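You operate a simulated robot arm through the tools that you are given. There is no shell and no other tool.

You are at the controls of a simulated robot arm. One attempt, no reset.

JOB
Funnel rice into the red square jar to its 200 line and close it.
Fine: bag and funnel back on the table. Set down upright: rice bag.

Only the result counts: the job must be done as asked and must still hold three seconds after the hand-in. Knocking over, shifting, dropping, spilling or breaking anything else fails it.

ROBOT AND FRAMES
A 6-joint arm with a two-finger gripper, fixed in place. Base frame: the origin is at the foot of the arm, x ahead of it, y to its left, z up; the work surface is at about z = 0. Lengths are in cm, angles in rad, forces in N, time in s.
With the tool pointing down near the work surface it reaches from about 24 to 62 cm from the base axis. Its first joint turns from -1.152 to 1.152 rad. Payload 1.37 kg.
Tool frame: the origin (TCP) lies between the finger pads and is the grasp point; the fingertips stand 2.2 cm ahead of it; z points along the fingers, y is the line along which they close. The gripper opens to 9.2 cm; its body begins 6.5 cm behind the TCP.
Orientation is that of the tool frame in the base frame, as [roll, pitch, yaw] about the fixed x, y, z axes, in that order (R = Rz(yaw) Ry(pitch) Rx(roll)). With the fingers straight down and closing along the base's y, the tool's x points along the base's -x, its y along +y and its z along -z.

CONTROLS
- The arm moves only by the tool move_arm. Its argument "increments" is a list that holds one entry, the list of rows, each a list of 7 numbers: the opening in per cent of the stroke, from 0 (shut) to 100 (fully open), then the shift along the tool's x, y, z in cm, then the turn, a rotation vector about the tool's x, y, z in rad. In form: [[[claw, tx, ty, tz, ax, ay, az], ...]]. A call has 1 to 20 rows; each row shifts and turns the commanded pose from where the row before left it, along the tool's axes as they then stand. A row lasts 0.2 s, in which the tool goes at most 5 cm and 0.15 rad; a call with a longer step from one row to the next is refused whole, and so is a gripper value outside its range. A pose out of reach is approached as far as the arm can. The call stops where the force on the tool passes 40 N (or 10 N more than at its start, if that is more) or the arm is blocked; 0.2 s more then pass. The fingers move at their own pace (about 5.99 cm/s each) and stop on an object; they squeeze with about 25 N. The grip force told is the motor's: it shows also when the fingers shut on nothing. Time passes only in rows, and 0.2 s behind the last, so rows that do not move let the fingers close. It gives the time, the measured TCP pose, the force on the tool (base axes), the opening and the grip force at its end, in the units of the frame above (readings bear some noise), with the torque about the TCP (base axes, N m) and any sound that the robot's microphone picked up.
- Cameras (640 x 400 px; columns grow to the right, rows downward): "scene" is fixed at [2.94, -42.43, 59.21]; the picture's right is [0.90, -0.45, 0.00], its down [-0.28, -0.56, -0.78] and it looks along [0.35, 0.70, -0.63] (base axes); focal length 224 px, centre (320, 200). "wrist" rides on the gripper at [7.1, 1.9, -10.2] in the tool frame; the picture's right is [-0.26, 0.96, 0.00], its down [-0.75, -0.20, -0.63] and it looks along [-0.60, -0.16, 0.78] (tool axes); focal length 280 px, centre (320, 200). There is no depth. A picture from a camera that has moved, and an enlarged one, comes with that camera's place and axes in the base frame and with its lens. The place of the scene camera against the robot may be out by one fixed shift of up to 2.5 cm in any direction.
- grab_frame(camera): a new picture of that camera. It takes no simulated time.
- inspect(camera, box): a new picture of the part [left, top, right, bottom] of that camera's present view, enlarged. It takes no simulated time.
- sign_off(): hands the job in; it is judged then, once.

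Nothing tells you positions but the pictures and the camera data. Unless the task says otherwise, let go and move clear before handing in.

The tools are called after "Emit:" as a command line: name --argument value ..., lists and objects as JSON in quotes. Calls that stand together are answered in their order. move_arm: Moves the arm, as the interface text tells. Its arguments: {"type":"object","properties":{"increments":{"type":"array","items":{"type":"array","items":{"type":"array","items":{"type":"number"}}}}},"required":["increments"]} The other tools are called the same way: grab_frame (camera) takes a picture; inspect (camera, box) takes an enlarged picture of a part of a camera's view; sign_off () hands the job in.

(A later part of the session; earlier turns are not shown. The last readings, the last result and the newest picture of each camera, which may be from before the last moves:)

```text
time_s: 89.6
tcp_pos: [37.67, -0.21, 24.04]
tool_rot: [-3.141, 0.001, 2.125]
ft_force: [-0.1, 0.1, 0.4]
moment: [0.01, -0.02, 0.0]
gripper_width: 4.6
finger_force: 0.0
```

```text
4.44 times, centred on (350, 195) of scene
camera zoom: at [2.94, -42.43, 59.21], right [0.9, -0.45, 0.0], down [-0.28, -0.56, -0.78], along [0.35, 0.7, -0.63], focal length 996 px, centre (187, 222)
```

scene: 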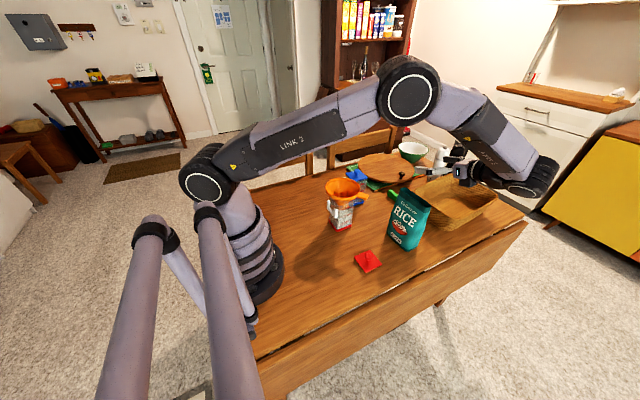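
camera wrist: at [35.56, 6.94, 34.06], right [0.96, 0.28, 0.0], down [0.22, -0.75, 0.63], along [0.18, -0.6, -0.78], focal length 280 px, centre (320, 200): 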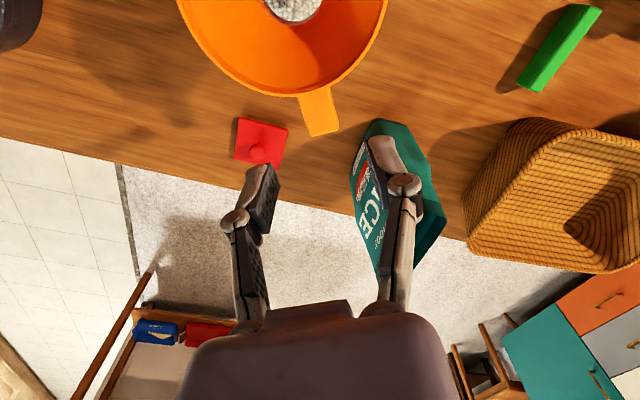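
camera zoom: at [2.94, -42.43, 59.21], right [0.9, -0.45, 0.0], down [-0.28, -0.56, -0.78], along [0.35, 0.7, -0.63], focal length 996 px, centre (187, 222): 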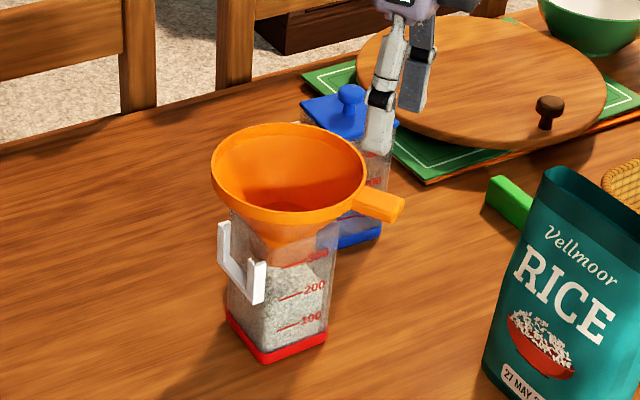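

The tab lies exactly where the fingers will come down. I'll descend to the release height and check.

Emit:
move_arm --increments '[[[50, 0, 0, 2.0, 0, 0, 0], [50, 0, 0, 2.0, 0, 0, 0], [50, 0, 0, 2.0, 0, 0, 0], [50, 0, 0, 1.5, 0, 0, 0], [50, 0, 0, 0.9, 0, 0, 0], [50, 0, 0, 0, 0, 0, 0]]]'

Emit:
grab_frame --camera "wrist"

Emit:
inspect --camera "scene" --box '[310, 170, 390, 240]'

```text
time_s: 91.0
tcp_pos: [37.74, -0.18, 15.72]
tool_rot: [-3.141, 0.001, 2.125]
ft_force: [-0.9, 0.5, 0.1]
moment: [-0.01, -0.01, 0.0]
gripper_width: 4.59
finger_force: 0.1
```

```text
taken
camera wrist: at [35.58, 6.93, 25.65], right [0.96, 0.28, 0.0], down [0.22, -0.75, 0.63], along [0.18, -0.6, -0.78], focal length 280 px, centre (320, 200)
```

wrist: 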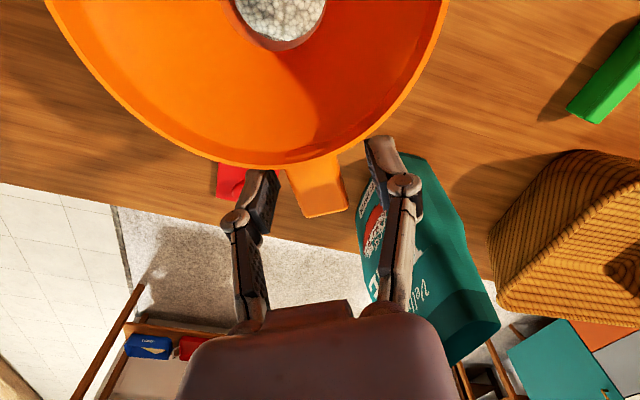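

```text
5.71 times, centred on (350, 205) of scene
camera zoom: at [2.94, -42.43, 59.21], right [0.9, -0.45, 0.0], down [-0.28, -0.56, -0.78], along [0.35, 0.7, -0.63], focal length 1280 px, centre (149, 171)
```

zoom: 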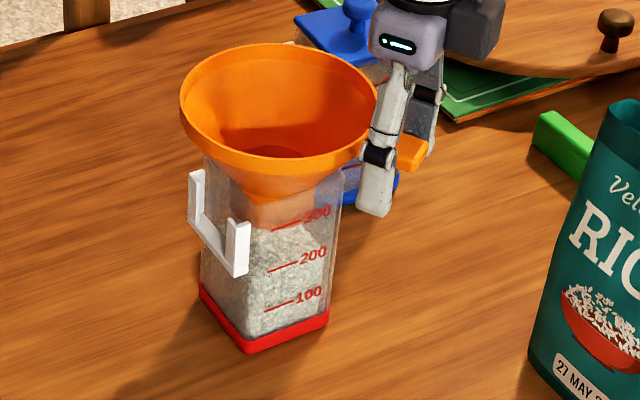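

Fingers are symmetric about the tab. I'll close on it.

Emit:
move_arm --increments '[[[40, 0, 0, 0, 0, 0, 0], [32, 0, 0, 0, 0, 0, 0], [26, 0, 0, 0, 0, 0, 0], [22, 0, 0, 0, 0, 0, 0], [10, 0, 0, 0, 0, 0, 0], [0, 0, 0, 0, 0, 0, 0], [0, 0, 0, 0, 0, 0, 0]]]'

Emit:
inspect --camera "scene" --box '[310, 170, 390, 240]'

Emit:
inspect --camera "wrist" --box '[200, 0, 360, 60]'

```text
time_s: 92.6
tcp_pos: [37.72, -0.12, 15.55]
tool_rot: [3.141, 0.0, 2.124]
ft_force: [-0.8, -0.5, 0.6]
moment: [0.04, 0.03, 0.12]
gripper_width: 2.01
finger_force: 25.5
```

```text
5.71 times, centred on (350, 205) of scene
camera zoom: at [2.94, -42.43, 59.21], right [0.9, -0.45, 0.0], down [-0.28, -0.56, -0.78], along [0.35, 0.7, -0.63], focal length 1280 px, centre (149, 171)
```

zoom: 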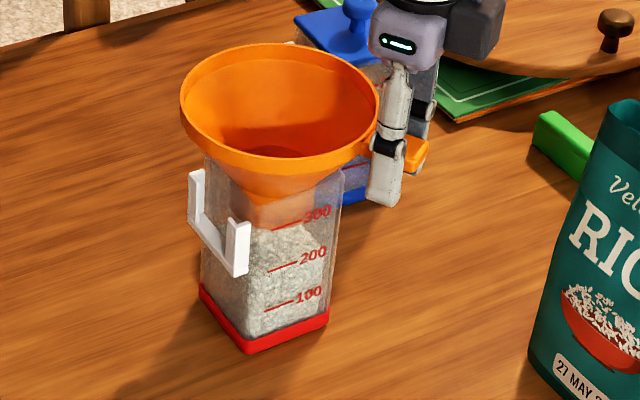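

```text
4.00 times, centred on (280, 30) of wrist
camera zoom: at [35.58, 6.93, 25.66], right [0.96, 0.28, 0.0], down [0.22, -0.75, 0.63], along [0.18, -0.6, -0.78], focal length 1122 px, centre (480, 880)
```

zoom: 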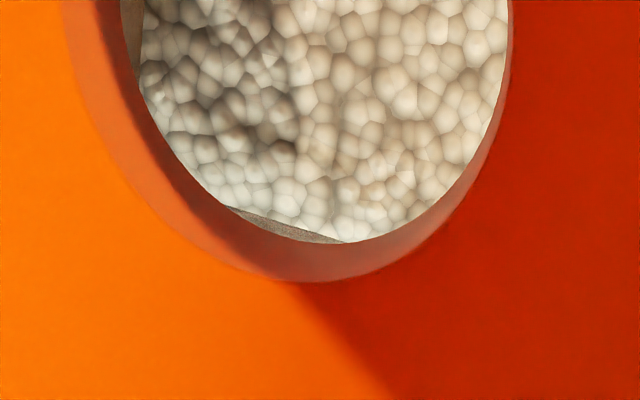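

I have the tab gripped again and can see rice through the spout. I'll lift the funnel straight up slowly so it doesn't drag the jar.

Emit:
move_arm --increments '[[[0, 0, 0, -0.2, 0, 0, 0], [0, 0, 0, -0.3, 0, 0, 0], [0, 0, 0, -0.5, 0, 0, 0], [0, 0, 0, -0.5, 0, 0, 0], [0, 0, 0, 0, 0, 0, 0]]]'

Emit:
inspect --camera "scene" --box '[310, 170, 390, 240]'

```text
time_s: 93.8
tcp_pos: [37.75, -0.02, 17.13]
tool_rot: [-3.14, 0.001, 2.125]
ft_force: [0.3, -0.6, -0.3]
moment: [-0.06, -0.03, 0.01]
gripper_width: 2.0
finger_force: 24.4
```

```text
5.71 times, centred on (350, 205) of scene
camera zoom: at [2.94, -42.43, 59.21], right [0.9, -0.45, 0.0], down [-0.28, -0.56, -0.78], along [0.35, 0.7, -0.63], focal length 1280 px, centre (149, 171)
```

zoom: 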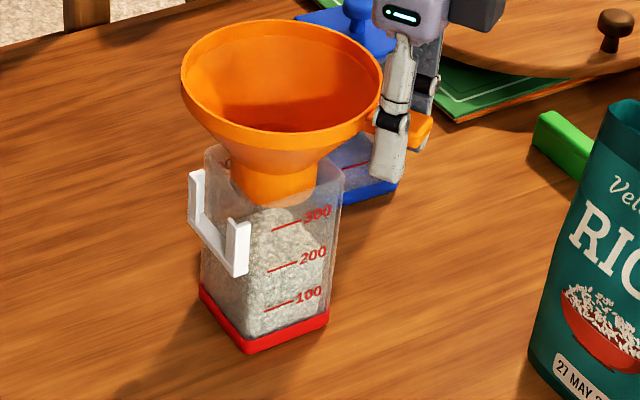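

Emit:
move_arm --increments '[[[0, 0, 0, -0.6, 0, 0, 0], [0, 0, 0, -1.0, 0, 0, 0], [0, 0, 0, -1.5, 0, 0, 0], [0, 0, 0, -1.5, 0, 0, 0], [0, 0, 0, -0.5, 0, 0, 0], [0, 0, 0, 0, 0, 0, 0]]]'

Emit:
inspect --camera "scene" --box '[310, 150, 390, 240]'

Emit:
inspect --camera "scene" --box '[334, 198, 359, 233]'

```text
time_s: 95.2
tcp_pos: [37.7, -0.22, 22.33]
tool_rot: [-3.14, 0.0, 2.123]
ft_force: [0.8, -0.7, 0.8]
moment: [-0.01, -0.02, 0.0]
gripper_width: 2.01
finger_force: 24.8
```

```text
4.44 times, centred on (350, 195) of scene
camera zoom: at [2.94, -42.43, 59.21], right [0.9, -0.45, 0.0], down [-0.28, -0.56, -0.78], along [0.35, 0.7, -0.63], focal length 996 px, centre (187, 222)
```

zoom: 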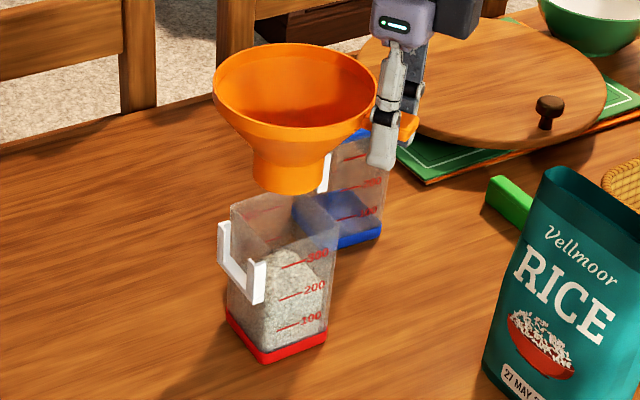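

```text
11.43 times, centred on (346, 216) of scene
camera zoom: at [2.94, -42.43, 59.21], right [0.9, -0.45, 0.0], down [-0.28, -0.56, -0.78], along [0.35, 0.7, -0.63], focal length 2560 px, centre (17, 23)
```

zoom: 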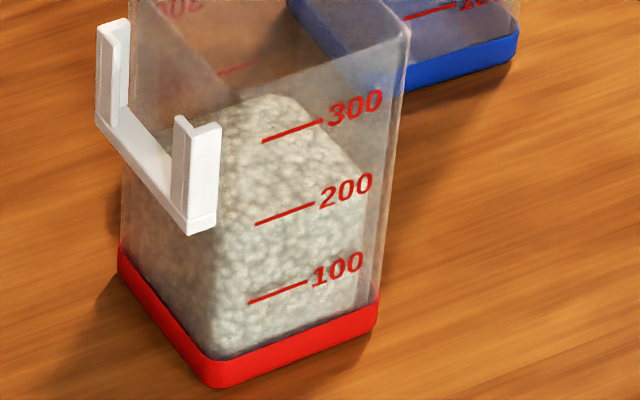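

The funnel is out cleanly and I can now see the whole rice surface. It seems to slope from front to back, so I'll examine it closely before deciding whether the level is right.

Emit:
inspect --camera "scene" --box '[336, 198, 356, 213]'

Emit:
inspect --camera "scene" --box '[340, 203, 364, 221]'

Emit:
grab_frame --camera "wrist"

```text
16.00 times, centred on (346, 206) of scene
camera zoom: at [2.94, -42.43, 59.21], right [0.9, -0.45, 0.0], down [-0.28, -0.56, -0.78], along [0.35, 0.7, -0.63], focal length 3584 px, centre (-96, 112)
```

zoom: 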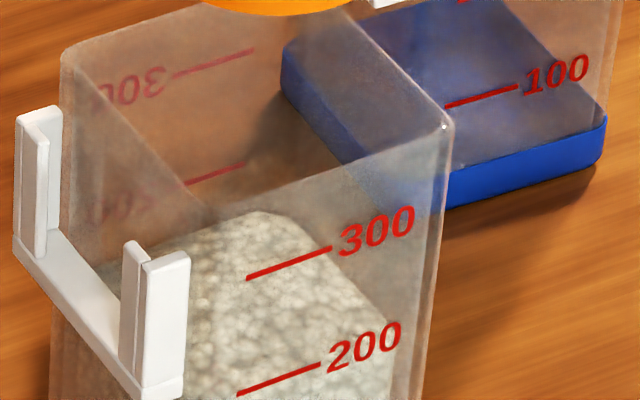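

```text
16.00 times, centred on (352, 212) of scene
camera zoom: at [2.94, -42.43, 59.21], right [0.9, -0.45, 0.0], down [-0.28, -0.56, -0.78], along [0.35, 0.7, -0.63], focal length 3584 px, centre (-192, 8)
```

zoom: 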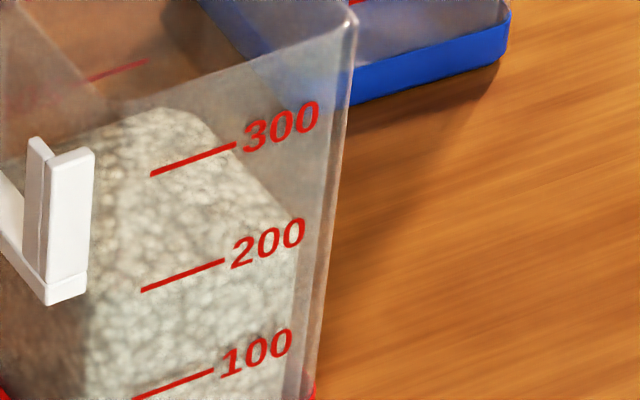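

```text
taken
camera wrist: at [35.51, 6.87, 32.39], right [0.96, 0.28, 0.0], down [0.22, -0.75, 0.63], along [0.18, -0.6, -0.78], focal length 280 px, centre (320, 200)
```

wrist: 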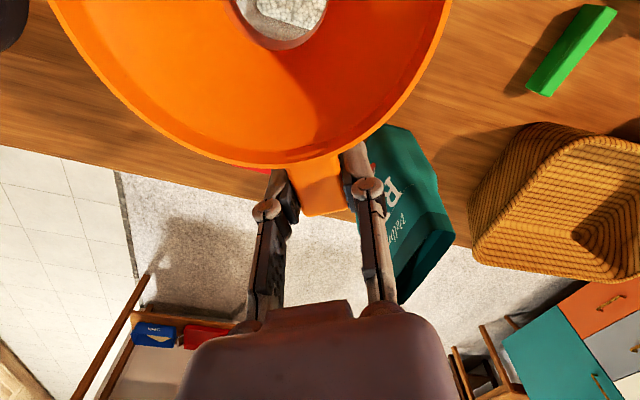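

Emit:
inspect --camera "scene" --box '[332, 204, 352, 219]'

Emit:
inspect --camera "scene" --box '[332, 216, 352, 231]'

Emit:
inspect --camera "wrist" --box '[230, 0, 340, 55]'

```text
16.00 times, centred on (342, 212) of scene
camera zoom: at [2.94, -42.43, 59.21], right [0.9, -0.45, 0.0], down [-0.28, -0.56, -0.78], along [0.35, 0.7, -0.63], focal length 3584 px, centre (-32, 16)
```

zoom: 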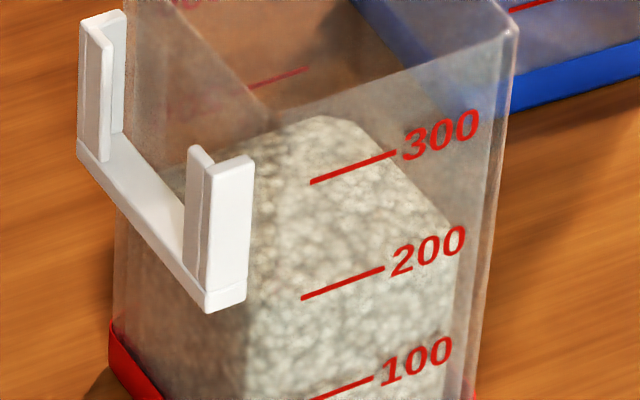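

```text
16.00 times, centred on (342, 224) of scene
camera zoom: at [2.94, -42.43, 59.21], right [0.9, -0.45, 0.0], down [-0.28, -0.56, -0.78], along [0.35, 0.7, -0.63], focal length 3584 px, centre (-32, -176)
```

zoom: 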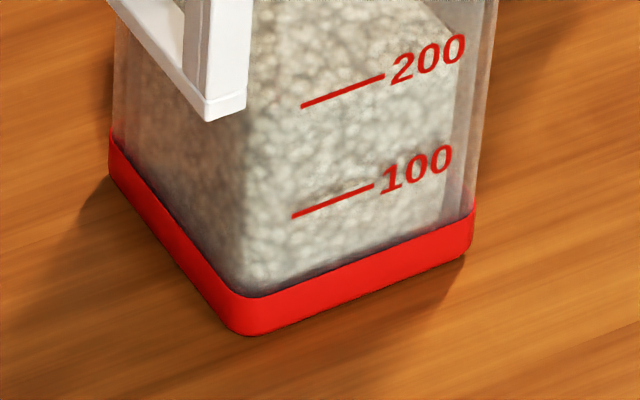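

```text
5.82 times, centred on (285, 28) of wrist
camera zoom: at [35.51, 6.87, 32.39], right [0.96, 0.28, 0.0], down [0.22, -0.75, 0.63], along [0.18, -0.6, -0.78], focal length 1631 px, centre (524, 1204)
```

zoom: 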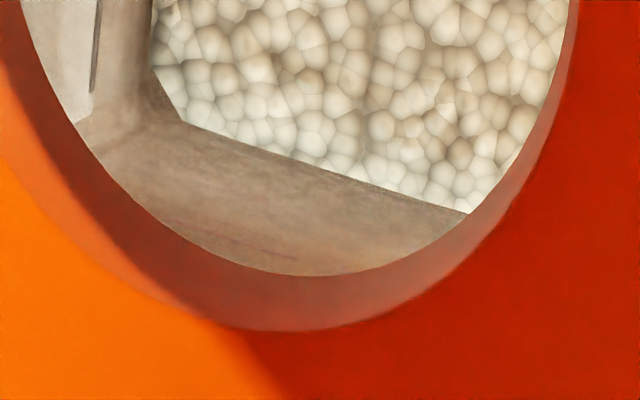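

On close inspection, the back wall contact is near 160 while the front is near 195, so the mean is likely only about 180 ml. The bag's weight change also suggests somewhat under 200. I'll re-seat the funnel straight down where it was and add a little more.

Emit:
move_arm --increments '[[[0, 0, 0, 0.8, 0, 0, 0], [0, 0, 0, 0.8, 0, 0, 0], [0, 0, 0, 0.8, 0, 0, 0], [0, 0, 0, 0.5, 0, 0, 0], [0, 0, 0, 0, 0, 0, 0]]]'

Emit:
inspect --camera "scene" --box '[327, 185, 367, 215]'

```text
time_s: 96.4
tcp_pos: [37.55, -0.23, 19.26]
tool_rot: [3.141, 0.001, 2.124]
ft_force: [0.3, -0.4, -0.3]
moment: [-0.06, -0.03, 0.01]
gripper_width: 2.0
finger_force: 24.9
```

```text
13.33 times, centred on (347, 200) of scene
camera zoom: at [2.94, -42.43, 59.21], right [0.9, -0.45, 0.0], down [-0.28, -0.56, -0.78], along [0.35, 0.7, -0.63], focal length 2987 px, centre (-40, 200)
```

zoom: 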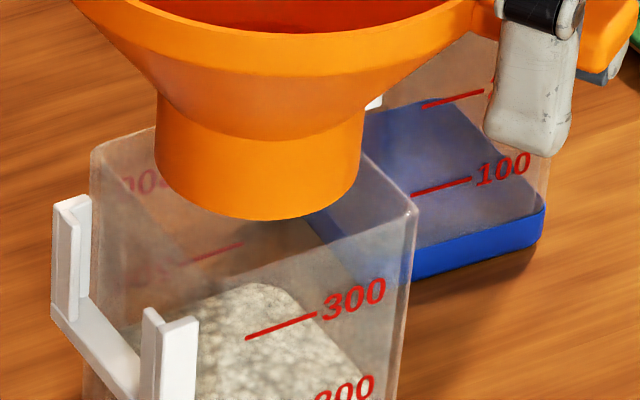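

Emit:
move_arm --increments '[[[0, 0, 0, 0.3, 0, 0, 0], [0, 0, 0, 0.3, 0, 0, 0], [0, 0, 0, 0.3, 0, 0, 0], [0, 0, 0, 0.3, 0, 0, 0], [0, 0, 0, 0, 0, 0, 0]]]'

Emit:
inspect --camera "scene" --box '[327, 185, 367, 215]'

```text
time_s: 97.6
tcp_pos: [37.59, -0.22, 18.19]
tool_rot: [3.141, 0.0, 2.124]
ft_force: [0.4, 0.2, -0.7]
moment: [0.0, -0.03, 0.01]
gripper_width: 2.02
finger_force: 25.2
```

```text
13.33 times, centred on (347, 200) of scene
camera zoom: at [2.94, -42.43, 59.21], right [0.9, -0.45, 0.0], down [-0.28, -0.56, -0.78], along [0.35, 0.7, -0.63], focal length 2987 px, centre (-40, 200)
```

zoom: 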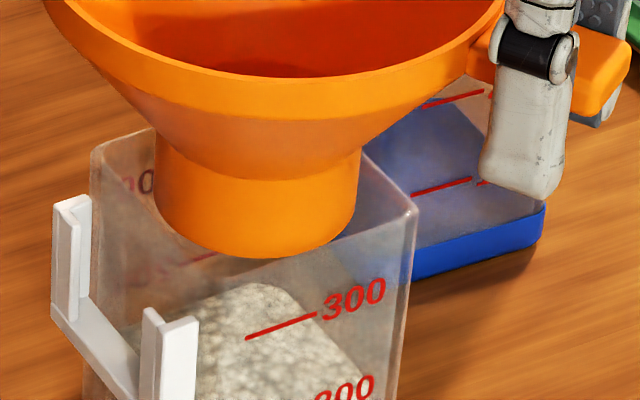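

Emit:
move_arm --increments '[[[0, 0, 0, 0.3, 0, 0, 0], [0, 0, 0, 0.3, 0, 0, 0], [0, 0, 0, 0.3, 0, 0, 0], [0, 0, 0, 0.3, 0, 0, 0], [0, 0, 0, 0.3, 0, 0, 0], [0, 0, 0, 0.3, 0, 0, 0], [0, 0, 0, 0.2, 0, 0, 0], [0, 0, 0, 0, 0, 0, 0]]]'

Emit:
inspect --camera "scene" --box '[327, 190, 367, 220]'

```text
time_s: 99.4
tcp_pos: [37.52, -0.2, 16.24]
tool_rot: [3.142, -0.001, 2.124]
ft_force: [-0.2, -0.4, -0.5]
moment: [-0.07, -0.04, -0.02]
gripper_width: 1.99
finger_force: 25.0
```

```text
13.33 times, centred on (347, 205) of scene
camera zoom: at [2.94, -42.43, 59.21], right [0.9, -0.45, 0.0], down [-0.28, -0.56, -0.78], along [0.35, 0.7, -0.63], focal length 2987 px, centre (-40, 133)
```

zoom: 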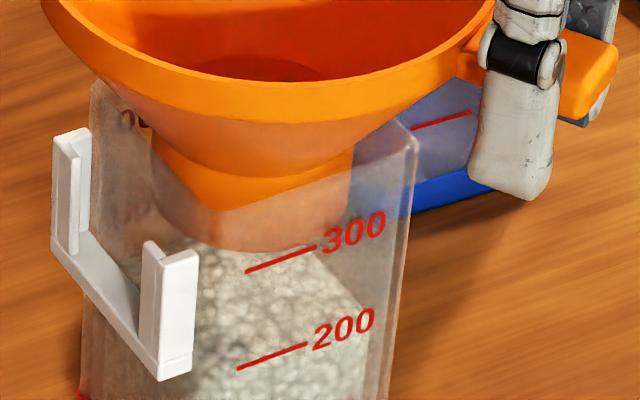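

Emit:
move_arm --increments '[[[0, 0, 0, 0.2, 0, 0, 0], [0, 0, 0, 0.2, 0, 0, 0], [0, 0, 0, 0.15, 0, 0, 0], [0, 0, 0, 0, 0, 0, 0]]]'

Emit:
move_arm --increments '[[[0, 0, 0, 0.08, 0, 0, 0], [0, 0, 0, 0, 0, 0, 0]]]'

Emit:
inspect --camera "scene" --box '[327, 190, 367, 220]'

```text
time_s: 100.4
tcp_pos: [37.64, -0.34, 15.66]
tool_rot: [3.141, -0.003, 2.123]
ft_force: [-0.5, 2.2, 2.3]
moment: [0.09, 0.06, -0.02]
gripper_width: 2.0
finger_force: 25.5
```

```text
time_s: 101.0
tcp_pos: [37.7, -0.21, 15.56]
tool_rot: [-3.141, 0.0, 2.123]
ft_force: [-2.2, 3.0, 10.1]
moment: [0.55, 0.36, 0.01]
gripper_width: 1.98
finger_force: 25.0
```

```text
13.33 times, centred on (347, 205) of scene
camera zoom: at [2.94, -42.43, 59.21], right [0.9, -0.45, 0.0], down [-0.28, -0.56, -0.78], along [0.35, 0.7, -0.63], focal length 2987 px, centre (-40, 133)
```

zoom: 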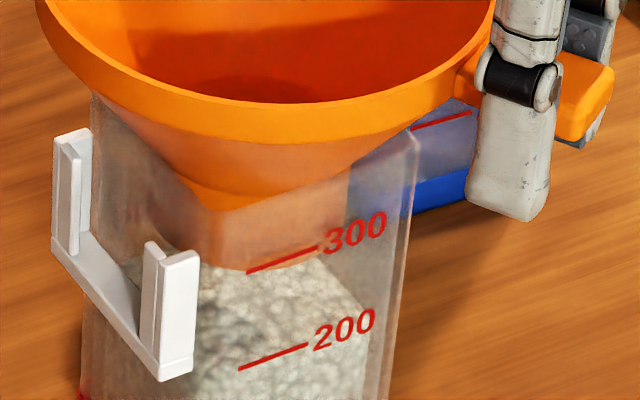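

Seated again with 10 N of reaction. I'll relieve the pressure, release, and withdraw upward.

Emit:
move_arm --increments '[[[0, 0, 0, -0.08, 0, 0, 0], [0, 0, 0, 0, 0, 0, 0], [24, 0, 0, 0, 0, 0, 0], [28, 0, 0, 0, 0, 0, 0], [34, 0, 0, 0, 0, 0, 0], [42, 0, 0, 0, 0, 0, 0], [50, 0, 0, 0, 0, 0, 0], [50, 0, 0, 0, 0, 0, 0]]]'

Emit:
inspect --camera "scene" --box '[310, 170, 390, 240]'

Emit:
grab_frame --camera "wrist"

```text
time_s: 102.8
tcp_pos: [37.67, -0.22, 15.66]
tool_rot: [-3.142, 0.0, 2.124]
ft_force: [-0.2, -0.1, -0.5]
moment: [0.01, 0.01, -0.03]
gripper_width: 4.6
finger_force: 0.1
```

```text
5.71 times, centred on (350, 205) of scene
camera zoom: at [2.94, -42.43, 59.21], right [0.9, -0.45, 0.0], down [-0.28, -0.56, -0.78], along [0.35, 0.7, -0.63], focal length 1280 px, centre (149, 171)
```

zoom: 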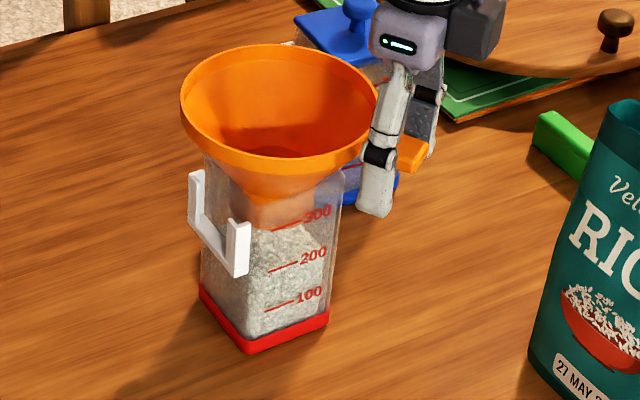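

```text
taken
camera wrist: at [35.56, 6.86, 25.68], right [0.96, 0.28, 0.0], down [0.22, -0.75, 0.63], along [0.18, -0.6, -0.78], focal length 280 px, centre (320, 200)
```

wrist: 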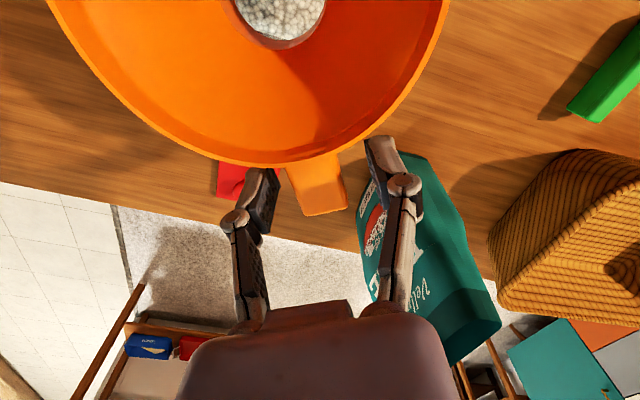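

The funnel is seated and free. I'll go back up and repeat the bag pickup with the same verified moves.

Emit:
move_arm --increments '[[[50, 0, 0, -0.5, 0, 0, 0], [50, 0, 0, -1.5, 0, 0, 0], [55, 0, 0, -2.5, 0, 0, 0], [70, 0, 0, -3.5, 0, 0, 0], [100, 0, 0, -4, 0, 0, 0], [100, 0, 0, -3.2, 0, 0, 0], [100, 0, 0, 0, 0, 0, 0.127], [100, 0, 0, 0, 0, 0, 0.127], [100, 0, 0, 0, 0, 0, 0.127], [100, 0, 0, 0, 0, 0, 0.127], [100, -2.896, 2.038, 0, 0, 0, 0], [100, -2.896, 2.038, 0, 0, 0, 0], [100, -2.896, 2.038, 0, 0, 0, 0], [100, -2.896, 2.038, 0, 0, 0, 0], [100, -2.896, 2.038, 0, 0, 0, 0], [100, 0, 0, 0, 0, 0, 0]]]'

Emit:
move_arm --increments '[[[100, 0, 0, 0, 0, 0.1358, 0], [100, 0, 0, 0, 0, 0.1358, 0], [100, 0, 0, 0, 0, 0.1358, 0], [100, 0, 0, 0, 0, 0.1358, 0], [100, 0, 0, 0, 0, 0, 0]]]'

Emit:
grab_frame --camera "wrist"

Emit:
grab_frame --camera "scene"

```text
time_s: 106.2
tcp_pos: [48.55, -14.19, 30.7]
tool_rot: [3.141, -0.001, 1.615]
ft_force: [0.3, -0.4, -1.1]
moment: [-0.02, 0.02, 0.06]
gripper_width: 9.19
finger_force: 0.0
```

```text
time_s: 107.4
tcp_pos: [48.53, -14.3, 30.85]
tool_rot: [-3.141, -0.545, 1.616]
ft_force: [-0.8, -0.1, 0.5]
moment: [-0.03, 0.02, -0.01]
gripper_width: 9.19
finger_force: 0.1
```

```text
taken
camera wrist: at [50.34, -13.3, 43.08], right [0.97, -0.18, -0.14], down [-0.16, -0.98, 0.14], along [-0.16, -0.12, -0.98], focal length 280 px, centre (320, 200)
```

wrist: 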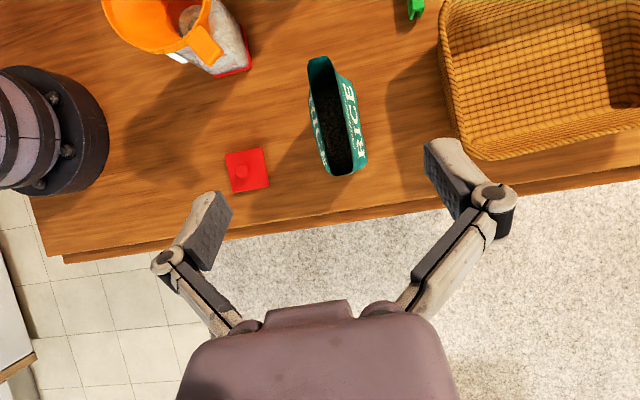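

```text
taken
```

scene: 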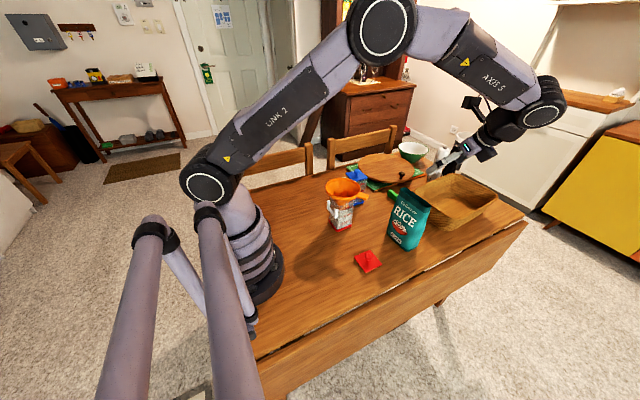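

Emit:
inspect --camera "wrist" --box '[290, 40, 390, 180]'

Emit:
inspect --camera "wrist" --box '[170, 0, 270, 80]'

```text
2.86 times, centred on (340, 110) of wrist
camera zoom: at [50.34, -13.3, 43.08], right [0.97, -0.18, -0.14], down [-0.16, -0.98, 0.14], along [-0.16, -0.12, -0.98], focal length 801 px, centre (263, 457)
```

zoom: 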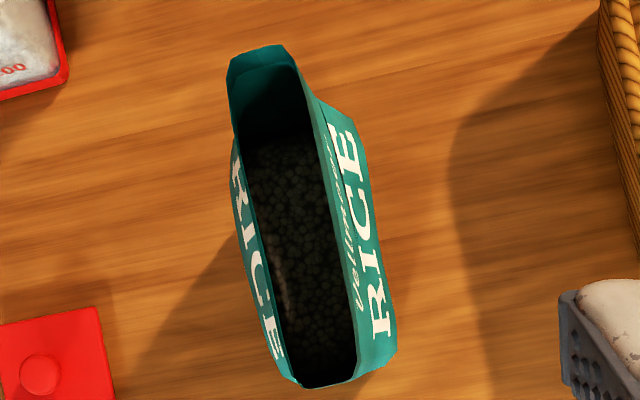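

```text
5.00 times, centred on (220, 40) of wrist
camera zoom: at [50.34, -13.3, 43.08], right [0.97, -0.18, -0.14], down [-0.16, -0.98, 0.14], along [-0.16, -0.12, -0.98], focal length 1402 px, centre (820, 1000)
```

zoom: 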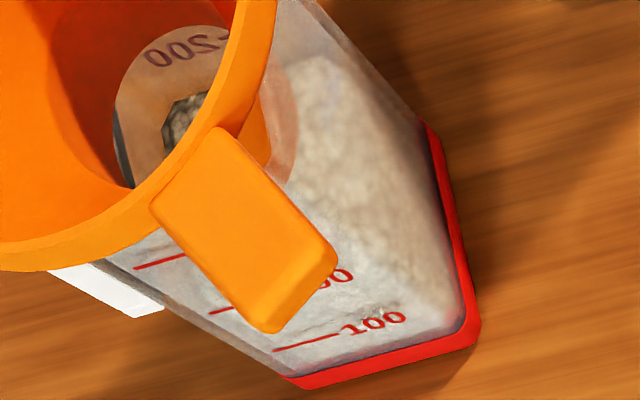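

The bag is unchanged. Through the spout, the rice at the jar's back is still below the 200 mark, so a small top-up is right. I'll finish the pitch and pre-position above the bag.

Emit:
move_arm --increments '[[[100, 0, 0, 0, 0, 0.1356, 0], [100, 0, 0, 0, 0, 0.1356, 0], [100, 0, 0, 0, 0, 0.1356, 0], [100, 0, 0, 0, 0, 0.1356, 0], [100, 0, 0, 0, 0, 0.1356, 0], [100, 0, 0, 0, 0, 0, 0]]]'

```text
time_s: 108.8
tcp_pos: [48.58, -14.23, 30.71]
tool_rot: [3.139, -1.223, 1.617]
ft_force: [0.4, -0.1, 0.7]
moment: [-0.02, 0.0, -0.02]
gripper_width: 9.16
finger_force: 0.0
```

Emit:
move_arm --increments '[[[100, -0.798, 0.043, 1.415, 0, 0, 0], [100, -0.798, 0.043, 1.415, 0, 0, 0], [100, -0.798, 0.043, 1.415, 0, 0, 0], [100, 0, 0, 0, 0, 0, 0], [100, -1.927, 0, 0.701, 0, 0, 0], [100, -1.927, 0, 0.701, 0, 0, 0], [100, -1.927, 0, 0.701, 0, 0, 0], [100, -1.927, 0, 0.701, 0, 0, 0], [100, -1.927, 0, 0.701, 0, 0, 0], [100, 0, 0, 0, 0, 0, 0]]]'

Emit:
grab_frame --camera "wrist"

```text
time_s: 111.0
tcp_pos: [48.53, -11.18, 16.75]
tool_rot: [3.14, -1.219, 1.618]
ft_force: [0.8, 0.4, -0.2]
moment: [0.02, 0.02, 0.0]
gripper_width: 9.2
finger_force: 0.1
```

```text
taken
camera wrist: at [50.8, -18.13, 26.78], right [0.97, -0.05, -0.25], down [-0.17, -0.85, -0.49], along [-0.19, 0.52, -0.83], focal length 280 px, centre (320, 200)
```

wrist: 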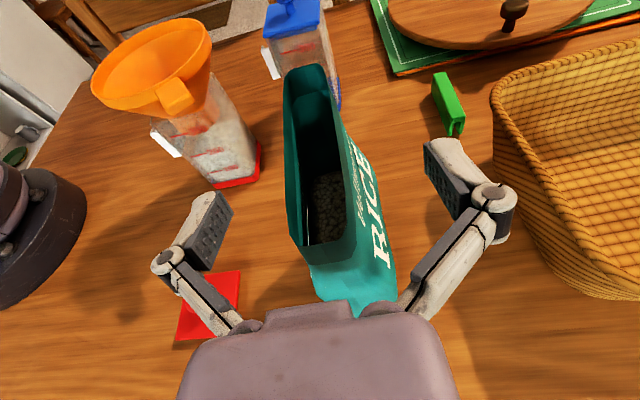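

This oblique view of the jar is useful, so I'll check the rice against the marks here.

Emit:
inspect --camera "wrist" --box '[145, 90, 275, 195]'

Emit:
inspect --camera "wrist" --box '[185, 110, 250, 165]'

```text
3.81 times, centred on (210, 142) of wrist
camera zoom: at [50.8, -18.13, 26.78], right [0.97, -0.05, -0.25], down [-0.17, -0.85, -0.49], along [-0.19, 0.52, -0.83], focal length 1068 px, centre (739, 419)
```

zoom: 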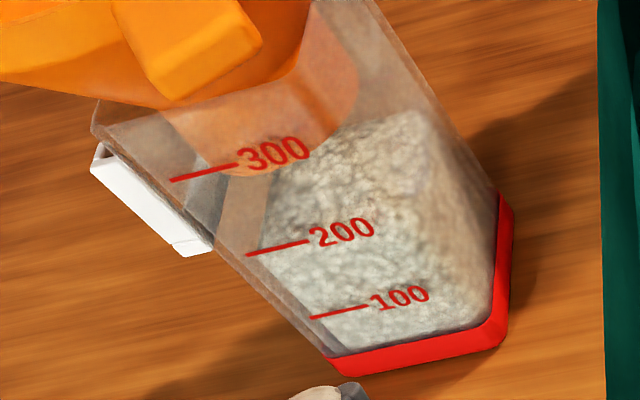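

```text
7.27 times, centred on (218, 138) of wrist
camera zoom: at [50.8, -18.13, 26.78], right [0.97, -0.05, -0.25], down [-0.17, -0.85, -0.49], along [-0.19, 0.52, -0.83], focal length 2039 px, centre (1066, 654)
```

zoom: 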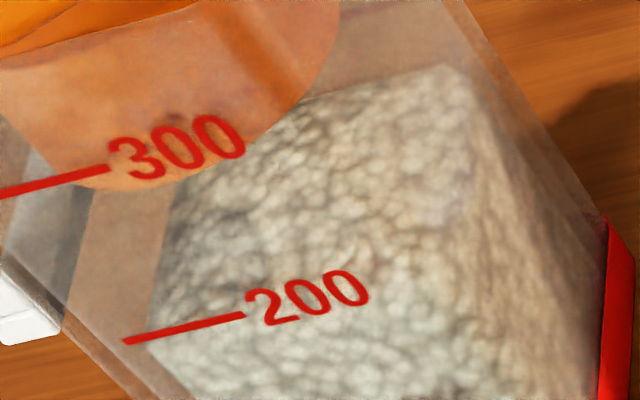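

From this side: front-left corner about 184, left wall about 192, back about 165–170, so the mean is about 186 ml. A small top-up of roughly 15 ml is needed. Now to descend and grip the bag again.

Emit:
move_arm --increments '[[[100, -1.9, 0, 0.692, 0, 0, 0], [100, -1.9, 0, 0.692, 0, 0, 0], [100, -1.9, 0, 0.692, 0, 0, 0], [100, -1.9, 0, 0.692, 0, 0, 0], [100, 0, 0, 0, 0, 0, 0], [80, 0, 0, 0, 0, 0, 0], [70, 0, 0, 0, 0, 0, 0], [65, 0, 0, 0, 0, 0, 0], [61, 0, 0, 0, 0, 0, 0], [55, 0, 0, 0, 0, 0, 0], [0, 0, 0, 0, 0, 0, 0], [0, 0, 0, 0, 0, 0, 0]]]'

Emit:
grab_frame --camera "wrist"

```text
time_s: 113.6
tcp_pos: [48.51, -11.06, 8.73]
tool_rot: [3.14, -1.219, 1.619]
ft_force: [2.2, -1.1, 1.7]
moment: [-0.06, 0.01, 0.0]
gripper_width: 5.61
finger_force: 25.0
```

```text
taken
camera wrist: at [50.71, -18.07, 18.76], right [0.97, -0.05, -0.25], down [-0.17, -0.85, -0.49], along [-0.19, 0.52, -0.83], focal length 280 px, centre (320, 200)
```

wrist: 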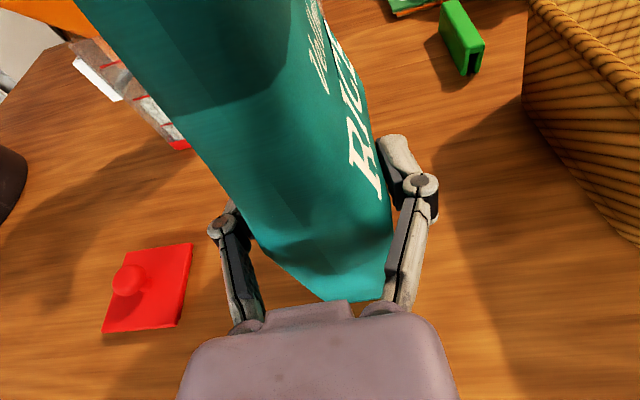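

Gripped. Lifting, and then carrying to the same standoff.

Emit:
move_arm --increments '[[[0, 0.3, 0, -0.11, 0, 0, 0], [0, 0.5, 0, -0.18, 0, 0, 0], [0, 0.9, 0, -0.33, 0, 0, 0], [0, 1.8, 0, -0.66, 0, 0, 0], [0, 2.4, 0, -0.88, 0, 0, 0], [0, 2.4, 0, -0.88, 0, 0, 0], [0, 2.4, 0, -0.88, 0, 0, 0], [0, 2.4, 0, -0.88, 0, 0, 0], [0, 1.35, 0, -0.49, 0, 0, 0], [0, 0, 0, 0, 0, 0, 0]]]'

Emit:
move_arm --increments '[[[0, 0.03, -1.5, 0.07, 0, 0, 0], [0, 0.04, -2.5, 0.11, 0, 0, 0], [0, 0.04, -2.5, 0.11, 0, 0, 0], [0, 0.04, -2.5, 0.11, 0, 0, 0], [0, 0.04, -2.5, 0.11, 0, 0, 0], [0, 0.03, -2.0, 0.09, 0, 0, 0], [0, 0.02, -1.3, 0.05, 0, 0, 0], [0, 0, 0, 0, 0, 0, 0]]]'

Emit:
inspect --camera "scene" --box '[310, 130, 450, 250]'

```text
time_s: 115.8
tcp_pos: [48.57, -11.1, 24.17]
tool_rot: [3.141, -1.223, 1.616]
ft_force: [-0.3, -0.1, -3.9]
moment: [-0.07, -0.01, -0.02]
gripper_width: 5.62
finger_force: 25.3
```

```text
time_s: 117.6
tcp_pos: [33.66, -10.84, 24.13]
tool_rot: [3.139, -1.22, 1.617]
ft_force: [0.6, 0.5, -2.4]
moment: [-0.07, 0.03, -0.01]
gripper_width: 5.6
finger_force: 25.0
```

```text
3.33 times, centred on (380, 190) of scene
camera zoom: at [2.94, -42.43, 59.21], right [0.9, -0.45, 0.0], down [-0.28, -0.56, -0.78], along [0.35, 0.7, -0.63], focal length 747 px, centre (120, 233)
```

zoom: 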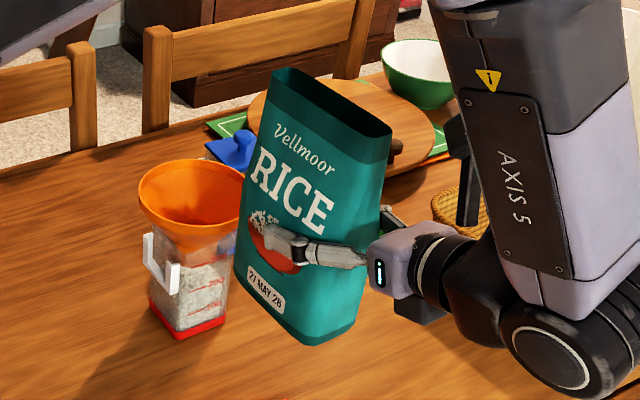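

Same standoff as before. With less rice in the bag, flow can't start until much later in the tilt, so I'll replay the verified path to 70°.

Emit:
move_arm --increments '[[[0, 0, 0, 0, 0, -0.105, 0], [0, 0, 0, 0, 0, -0.105, 0], [0, 0, 0, 0, 0, -0.105, 0], [0, 0, 0, 0, 0, -0.105, 0], [0, 0, 0, 0, 0, -0.105, 0], [0, -0.18, 0, 1.367, 0, 0, 0], [0, -0.18, 0, 1.367, 0, 0, 0], [0, -0.18, 0, 1.367, 0, 0, 0], [0, 0, 0, 0, 0, 0, 0], [0, 0, 0, 0, 0, -0.0873, 0], [0, 0, 0, 0, 0, -0.0873, 0], [0, 0.15, 0, 0.344, 0, 0, 0], [0, 0.15, 0, 0.344, 0, 0, 0], [0, 0, 0, 0, 0, -0.0436, 0], [0, 0, 0, 0, 0, -0.0436, 0], [0, 0, 0, 0, 0, -0.0436, 0], [0, 0, 0, 0, 0, -0.0436, 0], [0, 0, 0, 0, 0, 0, 0]]]'

Emit:
inspect --camera "scene" --box '[310, 130, 430, 230]'

```text
time_s: 121.4
tcp_pos: [33.44, -8.21, 20.19]
tool_rot: [-3.14, -0.345, 1.617]
ft_force: [0.4, 0.4, -3.4]
moment: [0.05, -0.01, 0.0]
gripper_width: 5.61
finger_force: 24.3
```

```text
4.00 times, centred on (370, 180) of scene
camera zoom: at [2.94, -42.43, 59.21], right [0.9, -0.45, 0.0], down [-0.28, -0.56, -0.78], along [0.35, 0.7, -0.63], focal length 896 px, centre (120, 280)
```

zoom: 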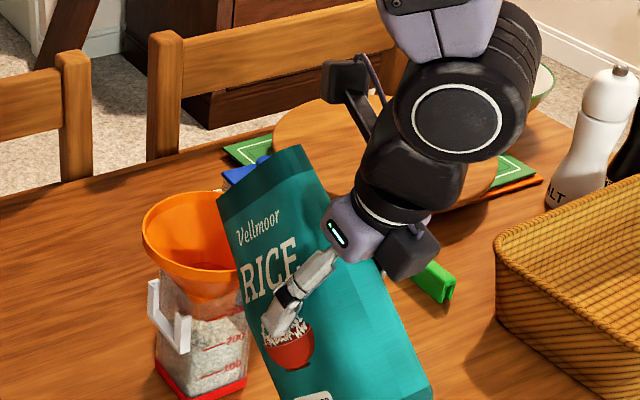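

Same geometry as the first pour. I'll continue to 70°, then 80°.

Emit:
move_arm --increments '[[[0, 0.155, 0, -0.193, 0, -0.0436, 0], [0, 0.155, 0, -0.193, 0, -0.0436, 0], [0, 0.064, 0, -0.195, 0, -0.0436, 0], [0, 0.064, 0, -0.195, 0, -0.0436, 0], [0, 0.104, 0, -0.289, 0, -0.0436, 0], [0, 0.104, 0, -0.289, 0, -0.0436, 0], [0, 0.125, 0, -0.335, 0, -0.0436, 0], [0, 0.125, 0, -0.335, 0, -0.0436, 0], [0, 0.135, 0, -0.341, 0, -0.0436, 0], [0, 0.135, 0, -0.341, 0, -0.0436, 0], [0, 0, 0, 0, 0, 0, 0]]]'

Emit:
inspect --camera "scene" --box '[325, 150, 405, 230]'

Emit:
move_arm --increments '[[[0, 0.14, 0, -0.387, 0, -0.0436, 0], [0, 0.14, 0, -0.387, 0, -0.0436, 0], [0, 0, 0, 0, 0, 0, 0]]]'

Emit:
inspect --camera "scene" --box '[325, 150, 405, 230]'

```text
time_s: 123.8
tcp_pos: [33.54, -7.37, 23.09]
tool_rot: [3.14, 0.09, 1.616]
ft_force: [0.3, 0.1, -3.1]
moment: [0.14, 0.04, 0.0]
gripper_width: 5.61
finger_force: 24.8
```

```text
5.00 times, centred on (365, 190) of scene
camera zoom: at [2.94, -42.43, 59.21], right [0.9, -0.45, 0.0], down [-0.28, -0.56, -0.78], along [0.35, 0.7, -0.63], focal length 1120 px, centre (95, 250)
```

zoom: 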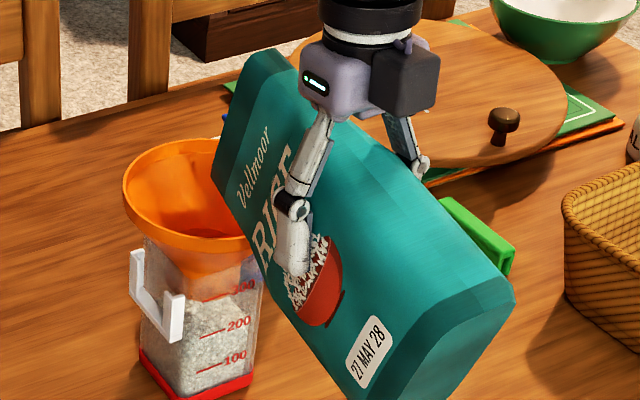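

```text
time_s: 124.6
tcp_pos: [33.48, -7.14, 23.73]
tool_rot: [3.141, 0.178, 1.616]
ft_force: [-0.3, -0.3, -3.0]
moment: [0.14, -0.01, -0.01]
gripper_width: 5.59
finger_force: 24.5
```

```text
5.00 times, centred on (365, 190) of scene
camera zoom: at [2.94, -42.43, 59.21], right [0.9, -0.45, 0.0], down [-0.28, -0.56, -0.78], along [0.35, 0.7, -0.63], focal length 1120 px, centre (95, 250)
```

zoom: 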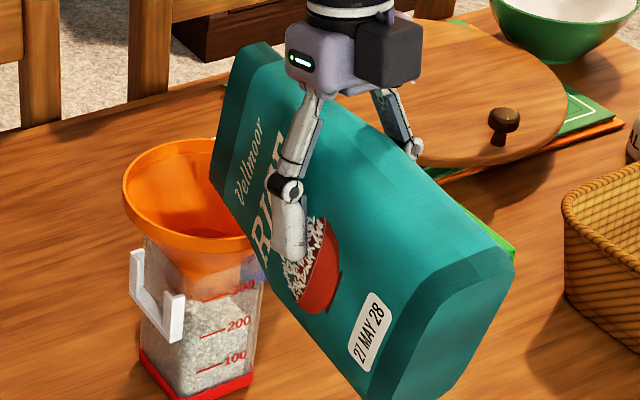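

No flow at 80°, as expected. I'll now take short steps with quick checks.

Emit:
move_arm --increments '[[[0, 0.149, 0, -0.392, 0, -0.0436, 0], [0, 0.075, 0, -0.196, 0, -0.0218, 0]]]'

Emit:
inspect --camera "scene" --box '[325, 165, 385, 225]'

```text
time_s: 125.2
tcp_pos: [33.47, -6.7, 24.34]
tool_rot: [-3.141, 0.242, 1.617]
ft_force: [0.2, -0.3, -4.2]
moment: [0.13, 0.02, 0.02]
gripper_width: 5.58
finger_force: 25.2
```

```text
6.67 times, centred on (355, 195) of scene
camera zoom: at [2.94, -42.43, 59.21], right [0.9, -0.45, 0.0], down [-0.28, -0.56, -0.78], along [0.35, 0.7, -0.63], focal length 1493 px, centre (87, 233)
```

zoom: 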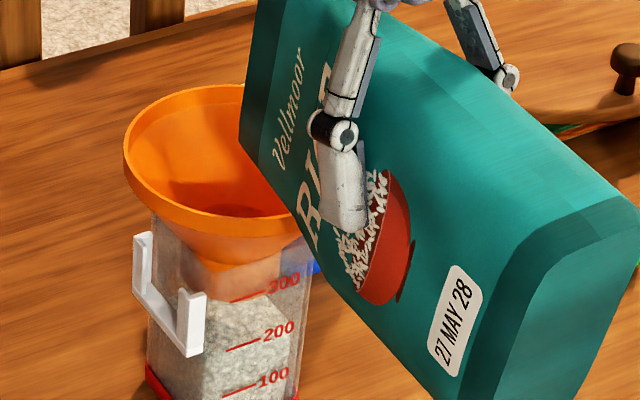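

Emit:
move_arm --increments '[[[0, 0.075, 0, -0.196, 0, -0.0218, 0], [0, 0, 0, 0, 0, 0, 0]]]'

Emit:
inspect --camera "scene" --box '[325, 165, 385, 225]'

Emit:
move_arm --increments '[[[0, 0.072, 0, -0.22, 0, -0.0218, 0], [0, 0, 0, 0, 0, 0, 0]]]'

Emit:
inspect --camera "scene" --box '[325, 165, 385, 225]'

```text
time_s: 125.8
tcp_pos: [33.53, -6.54, 24.56]
tool_rot: [3.141, 0.267, 1.616]
ft_force: [0.9, 0.4, -3.2]
moment: [0.12, 0.06, 0.0]
gripper_width: 5.58
finger_force: 25.4
```

```text
6.67 times, centred on (355, 195) of scene
camera zoom: at [2.94, -42.43, 59.21], right [0.9, -0.45, 0.0], down [-0.28, -0.56, -0.78], along [0.35, 0.7, -0.63], focal length 1493 px, centre (87, 233)
```

zoom: 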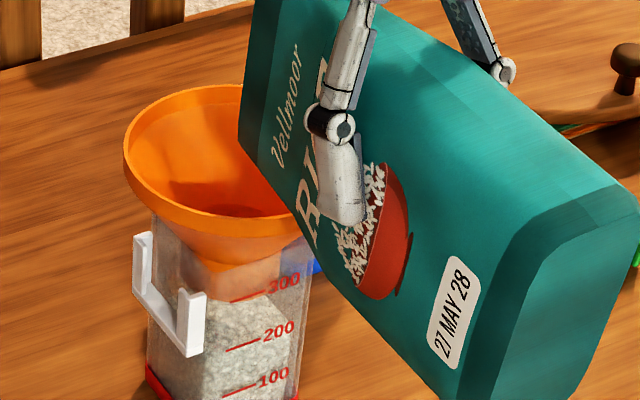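

```text
time_s: 126.4
tcp_pos: [33.5, -6.4, 24.68]
tool_rot: [-3.141, 0.287, 1.614]
ft_force: [-0.1, 1.1, -3.0]
moment: [0.09, -0.01, -0.01]
gripper_width: 5.59
finger_force: 25.4
```

```text
6.67 times, centred on (355, 195) of scene
camera zoom: at [2.94, -42.43, 59.21], right [0.9, -0.45, 0.0], down [-0.28, -0.56, -0.78], along [0.35, 0.7, -0.63], focal length 1493 px, centre (87, 233)
```

zoom: 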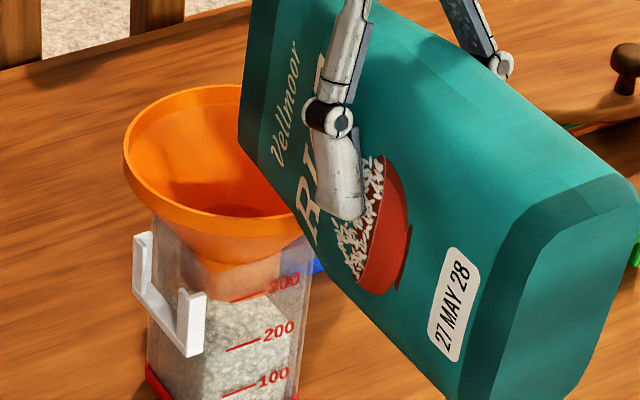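

At 86.25°, the previous stopping angle, there's still no flow. Now half-degree steps.

Emit:
move_arm --increments '[[[0, 0.036, 0, -0.11, 0, -0.0109, 0], [0, 0, 0, 0, 0, 0, 0]]]'

Emit:
inspect --camera "scene" --box '[325, 165, 385, 225]'

```text
time_s: 127.0
tcp_pos: [33.51, -6.44, 24.86]
tool_rot: [-3.141, 0.297, 1.615]
ft_force: [0.4, 0.4, -3.1]
moment: [0.13, 0.02, 0.0]
gripper_width: 5.59
finger_force: 25.4
```

```text
6.67 times, centred on (355, 195) of scene
camera zoom: at [2.94, -42.43, 59.21], right [0.9, -0.45, 0.0], down [-0.28, -0.56, -0.78], along [0.35, 0.7, -0.63], focal length 1493 px, centre (87, 233)
```

zoom: 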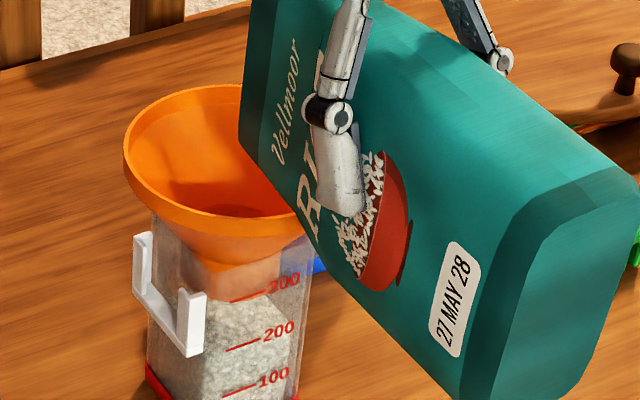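

Emit:
move_arm --increments '[[[0, 0.036, 0, -0.11, 0, -0.0109, 0], [0, 0, 0, 0, 0, 0, 0]]]'

Emit:
inspect --camera "scene" --box '[325, 165, 385, 225]'

```text
time_s: 127.6
tcp_pos: [33.53, -6.27, 25.0]
tool_rot: [3.141, 0.307, 1.615]
ft_force: [-0.6, 0.5, -3.8]
moment: [0.09, 0.06, 0.04]
gripper_width: 5.6
finger_force: 25.0
```

```text
6.67 times, centred on (355, 195) of scene
camera zoom: at [2.94, -42.43, 59.21], right [0.9, -0.45, 0.0], down [-0.28, -0.56, -0.78], along [0.35, 0.7, -0.63], focal length 1493 px, centre (87, 233)
```

zoom: 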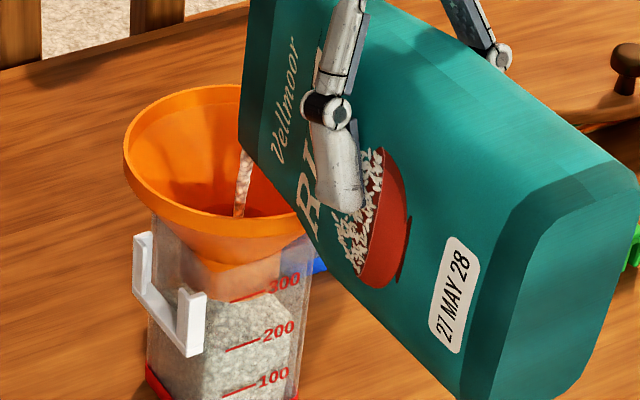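

A thin stream has started at 87.5°. I'll check the jar before letting more time pass.

Emit:
inspect --camera "scene" --box '[340, 208, 360, 222]'

Emit:
move_arm --increments '[[[0, 0, 0, 0, 0, 0, 0]]]'

Emit:
inspect --camera "scene" --box '[325, 165, 385, 225]'

Emit:
inspect --camera "scene" --box '[340, 208, 360, 222]'

```text
16.00 times, centred on (350, 215) of scene
camera zoom: at [2.94, -42.43, 59.21], right [0.9, -0.45, 0.0], down [-0.28, -0.56, -0.78], along [0.35, 0.7, -0.63], focal length 3584 px, centre (-160, -40)
```

zoom: 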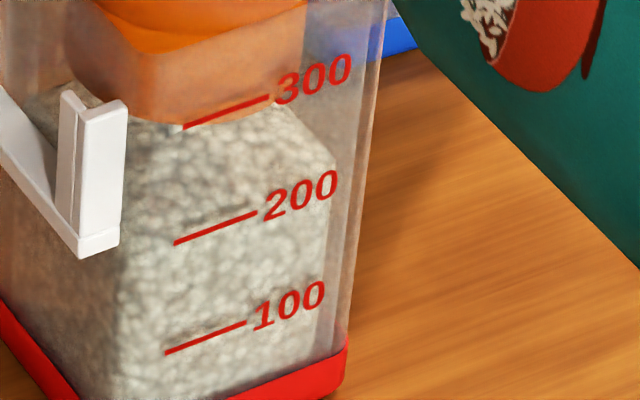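

```text
time_s: 128.0
tcp_pos: [33.45, -6.25, 24.96]
tool_rot: [-3.14, 0.309, 1.615]
ft_force: [0.3, 0.2, -2.9]
moment: [0.09, 0.02, 0.02]
gripper_width: 5.6
finger_force: 24.7
```

```text
6.67 times, centred on (355, 195) of scene
camera zoom: at [2.94, -42.43, 59.21], right [0.9, -0.45, 0.0], down [-0.28, -0.56, -0.78], along [0.35, 0.7, -0.63], focal length 1493 px, centre (87, 233)
```

zoom: 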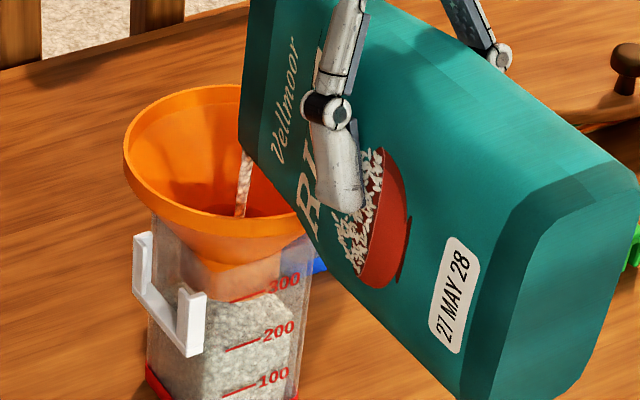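

```text
16.00 times, centred on (350, 215) of scene
camera zoom: at [2.94, -42.43, 59.21], right [0.9, -0.45, 0.0], down [-0.28, -0.56, -0.78], along [0.35, 0.7, -0.63], focal length 3584 px, centre (-160, -40)
```

zoom: 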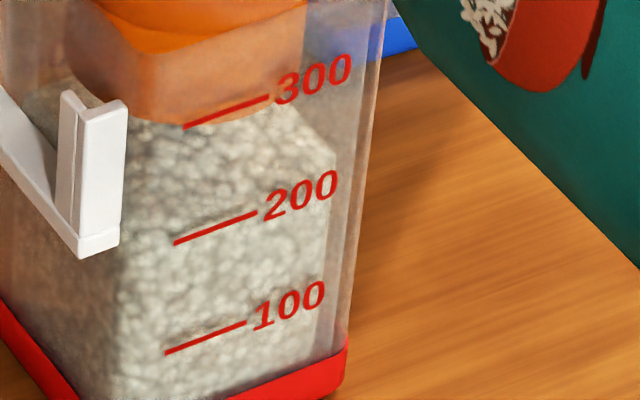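

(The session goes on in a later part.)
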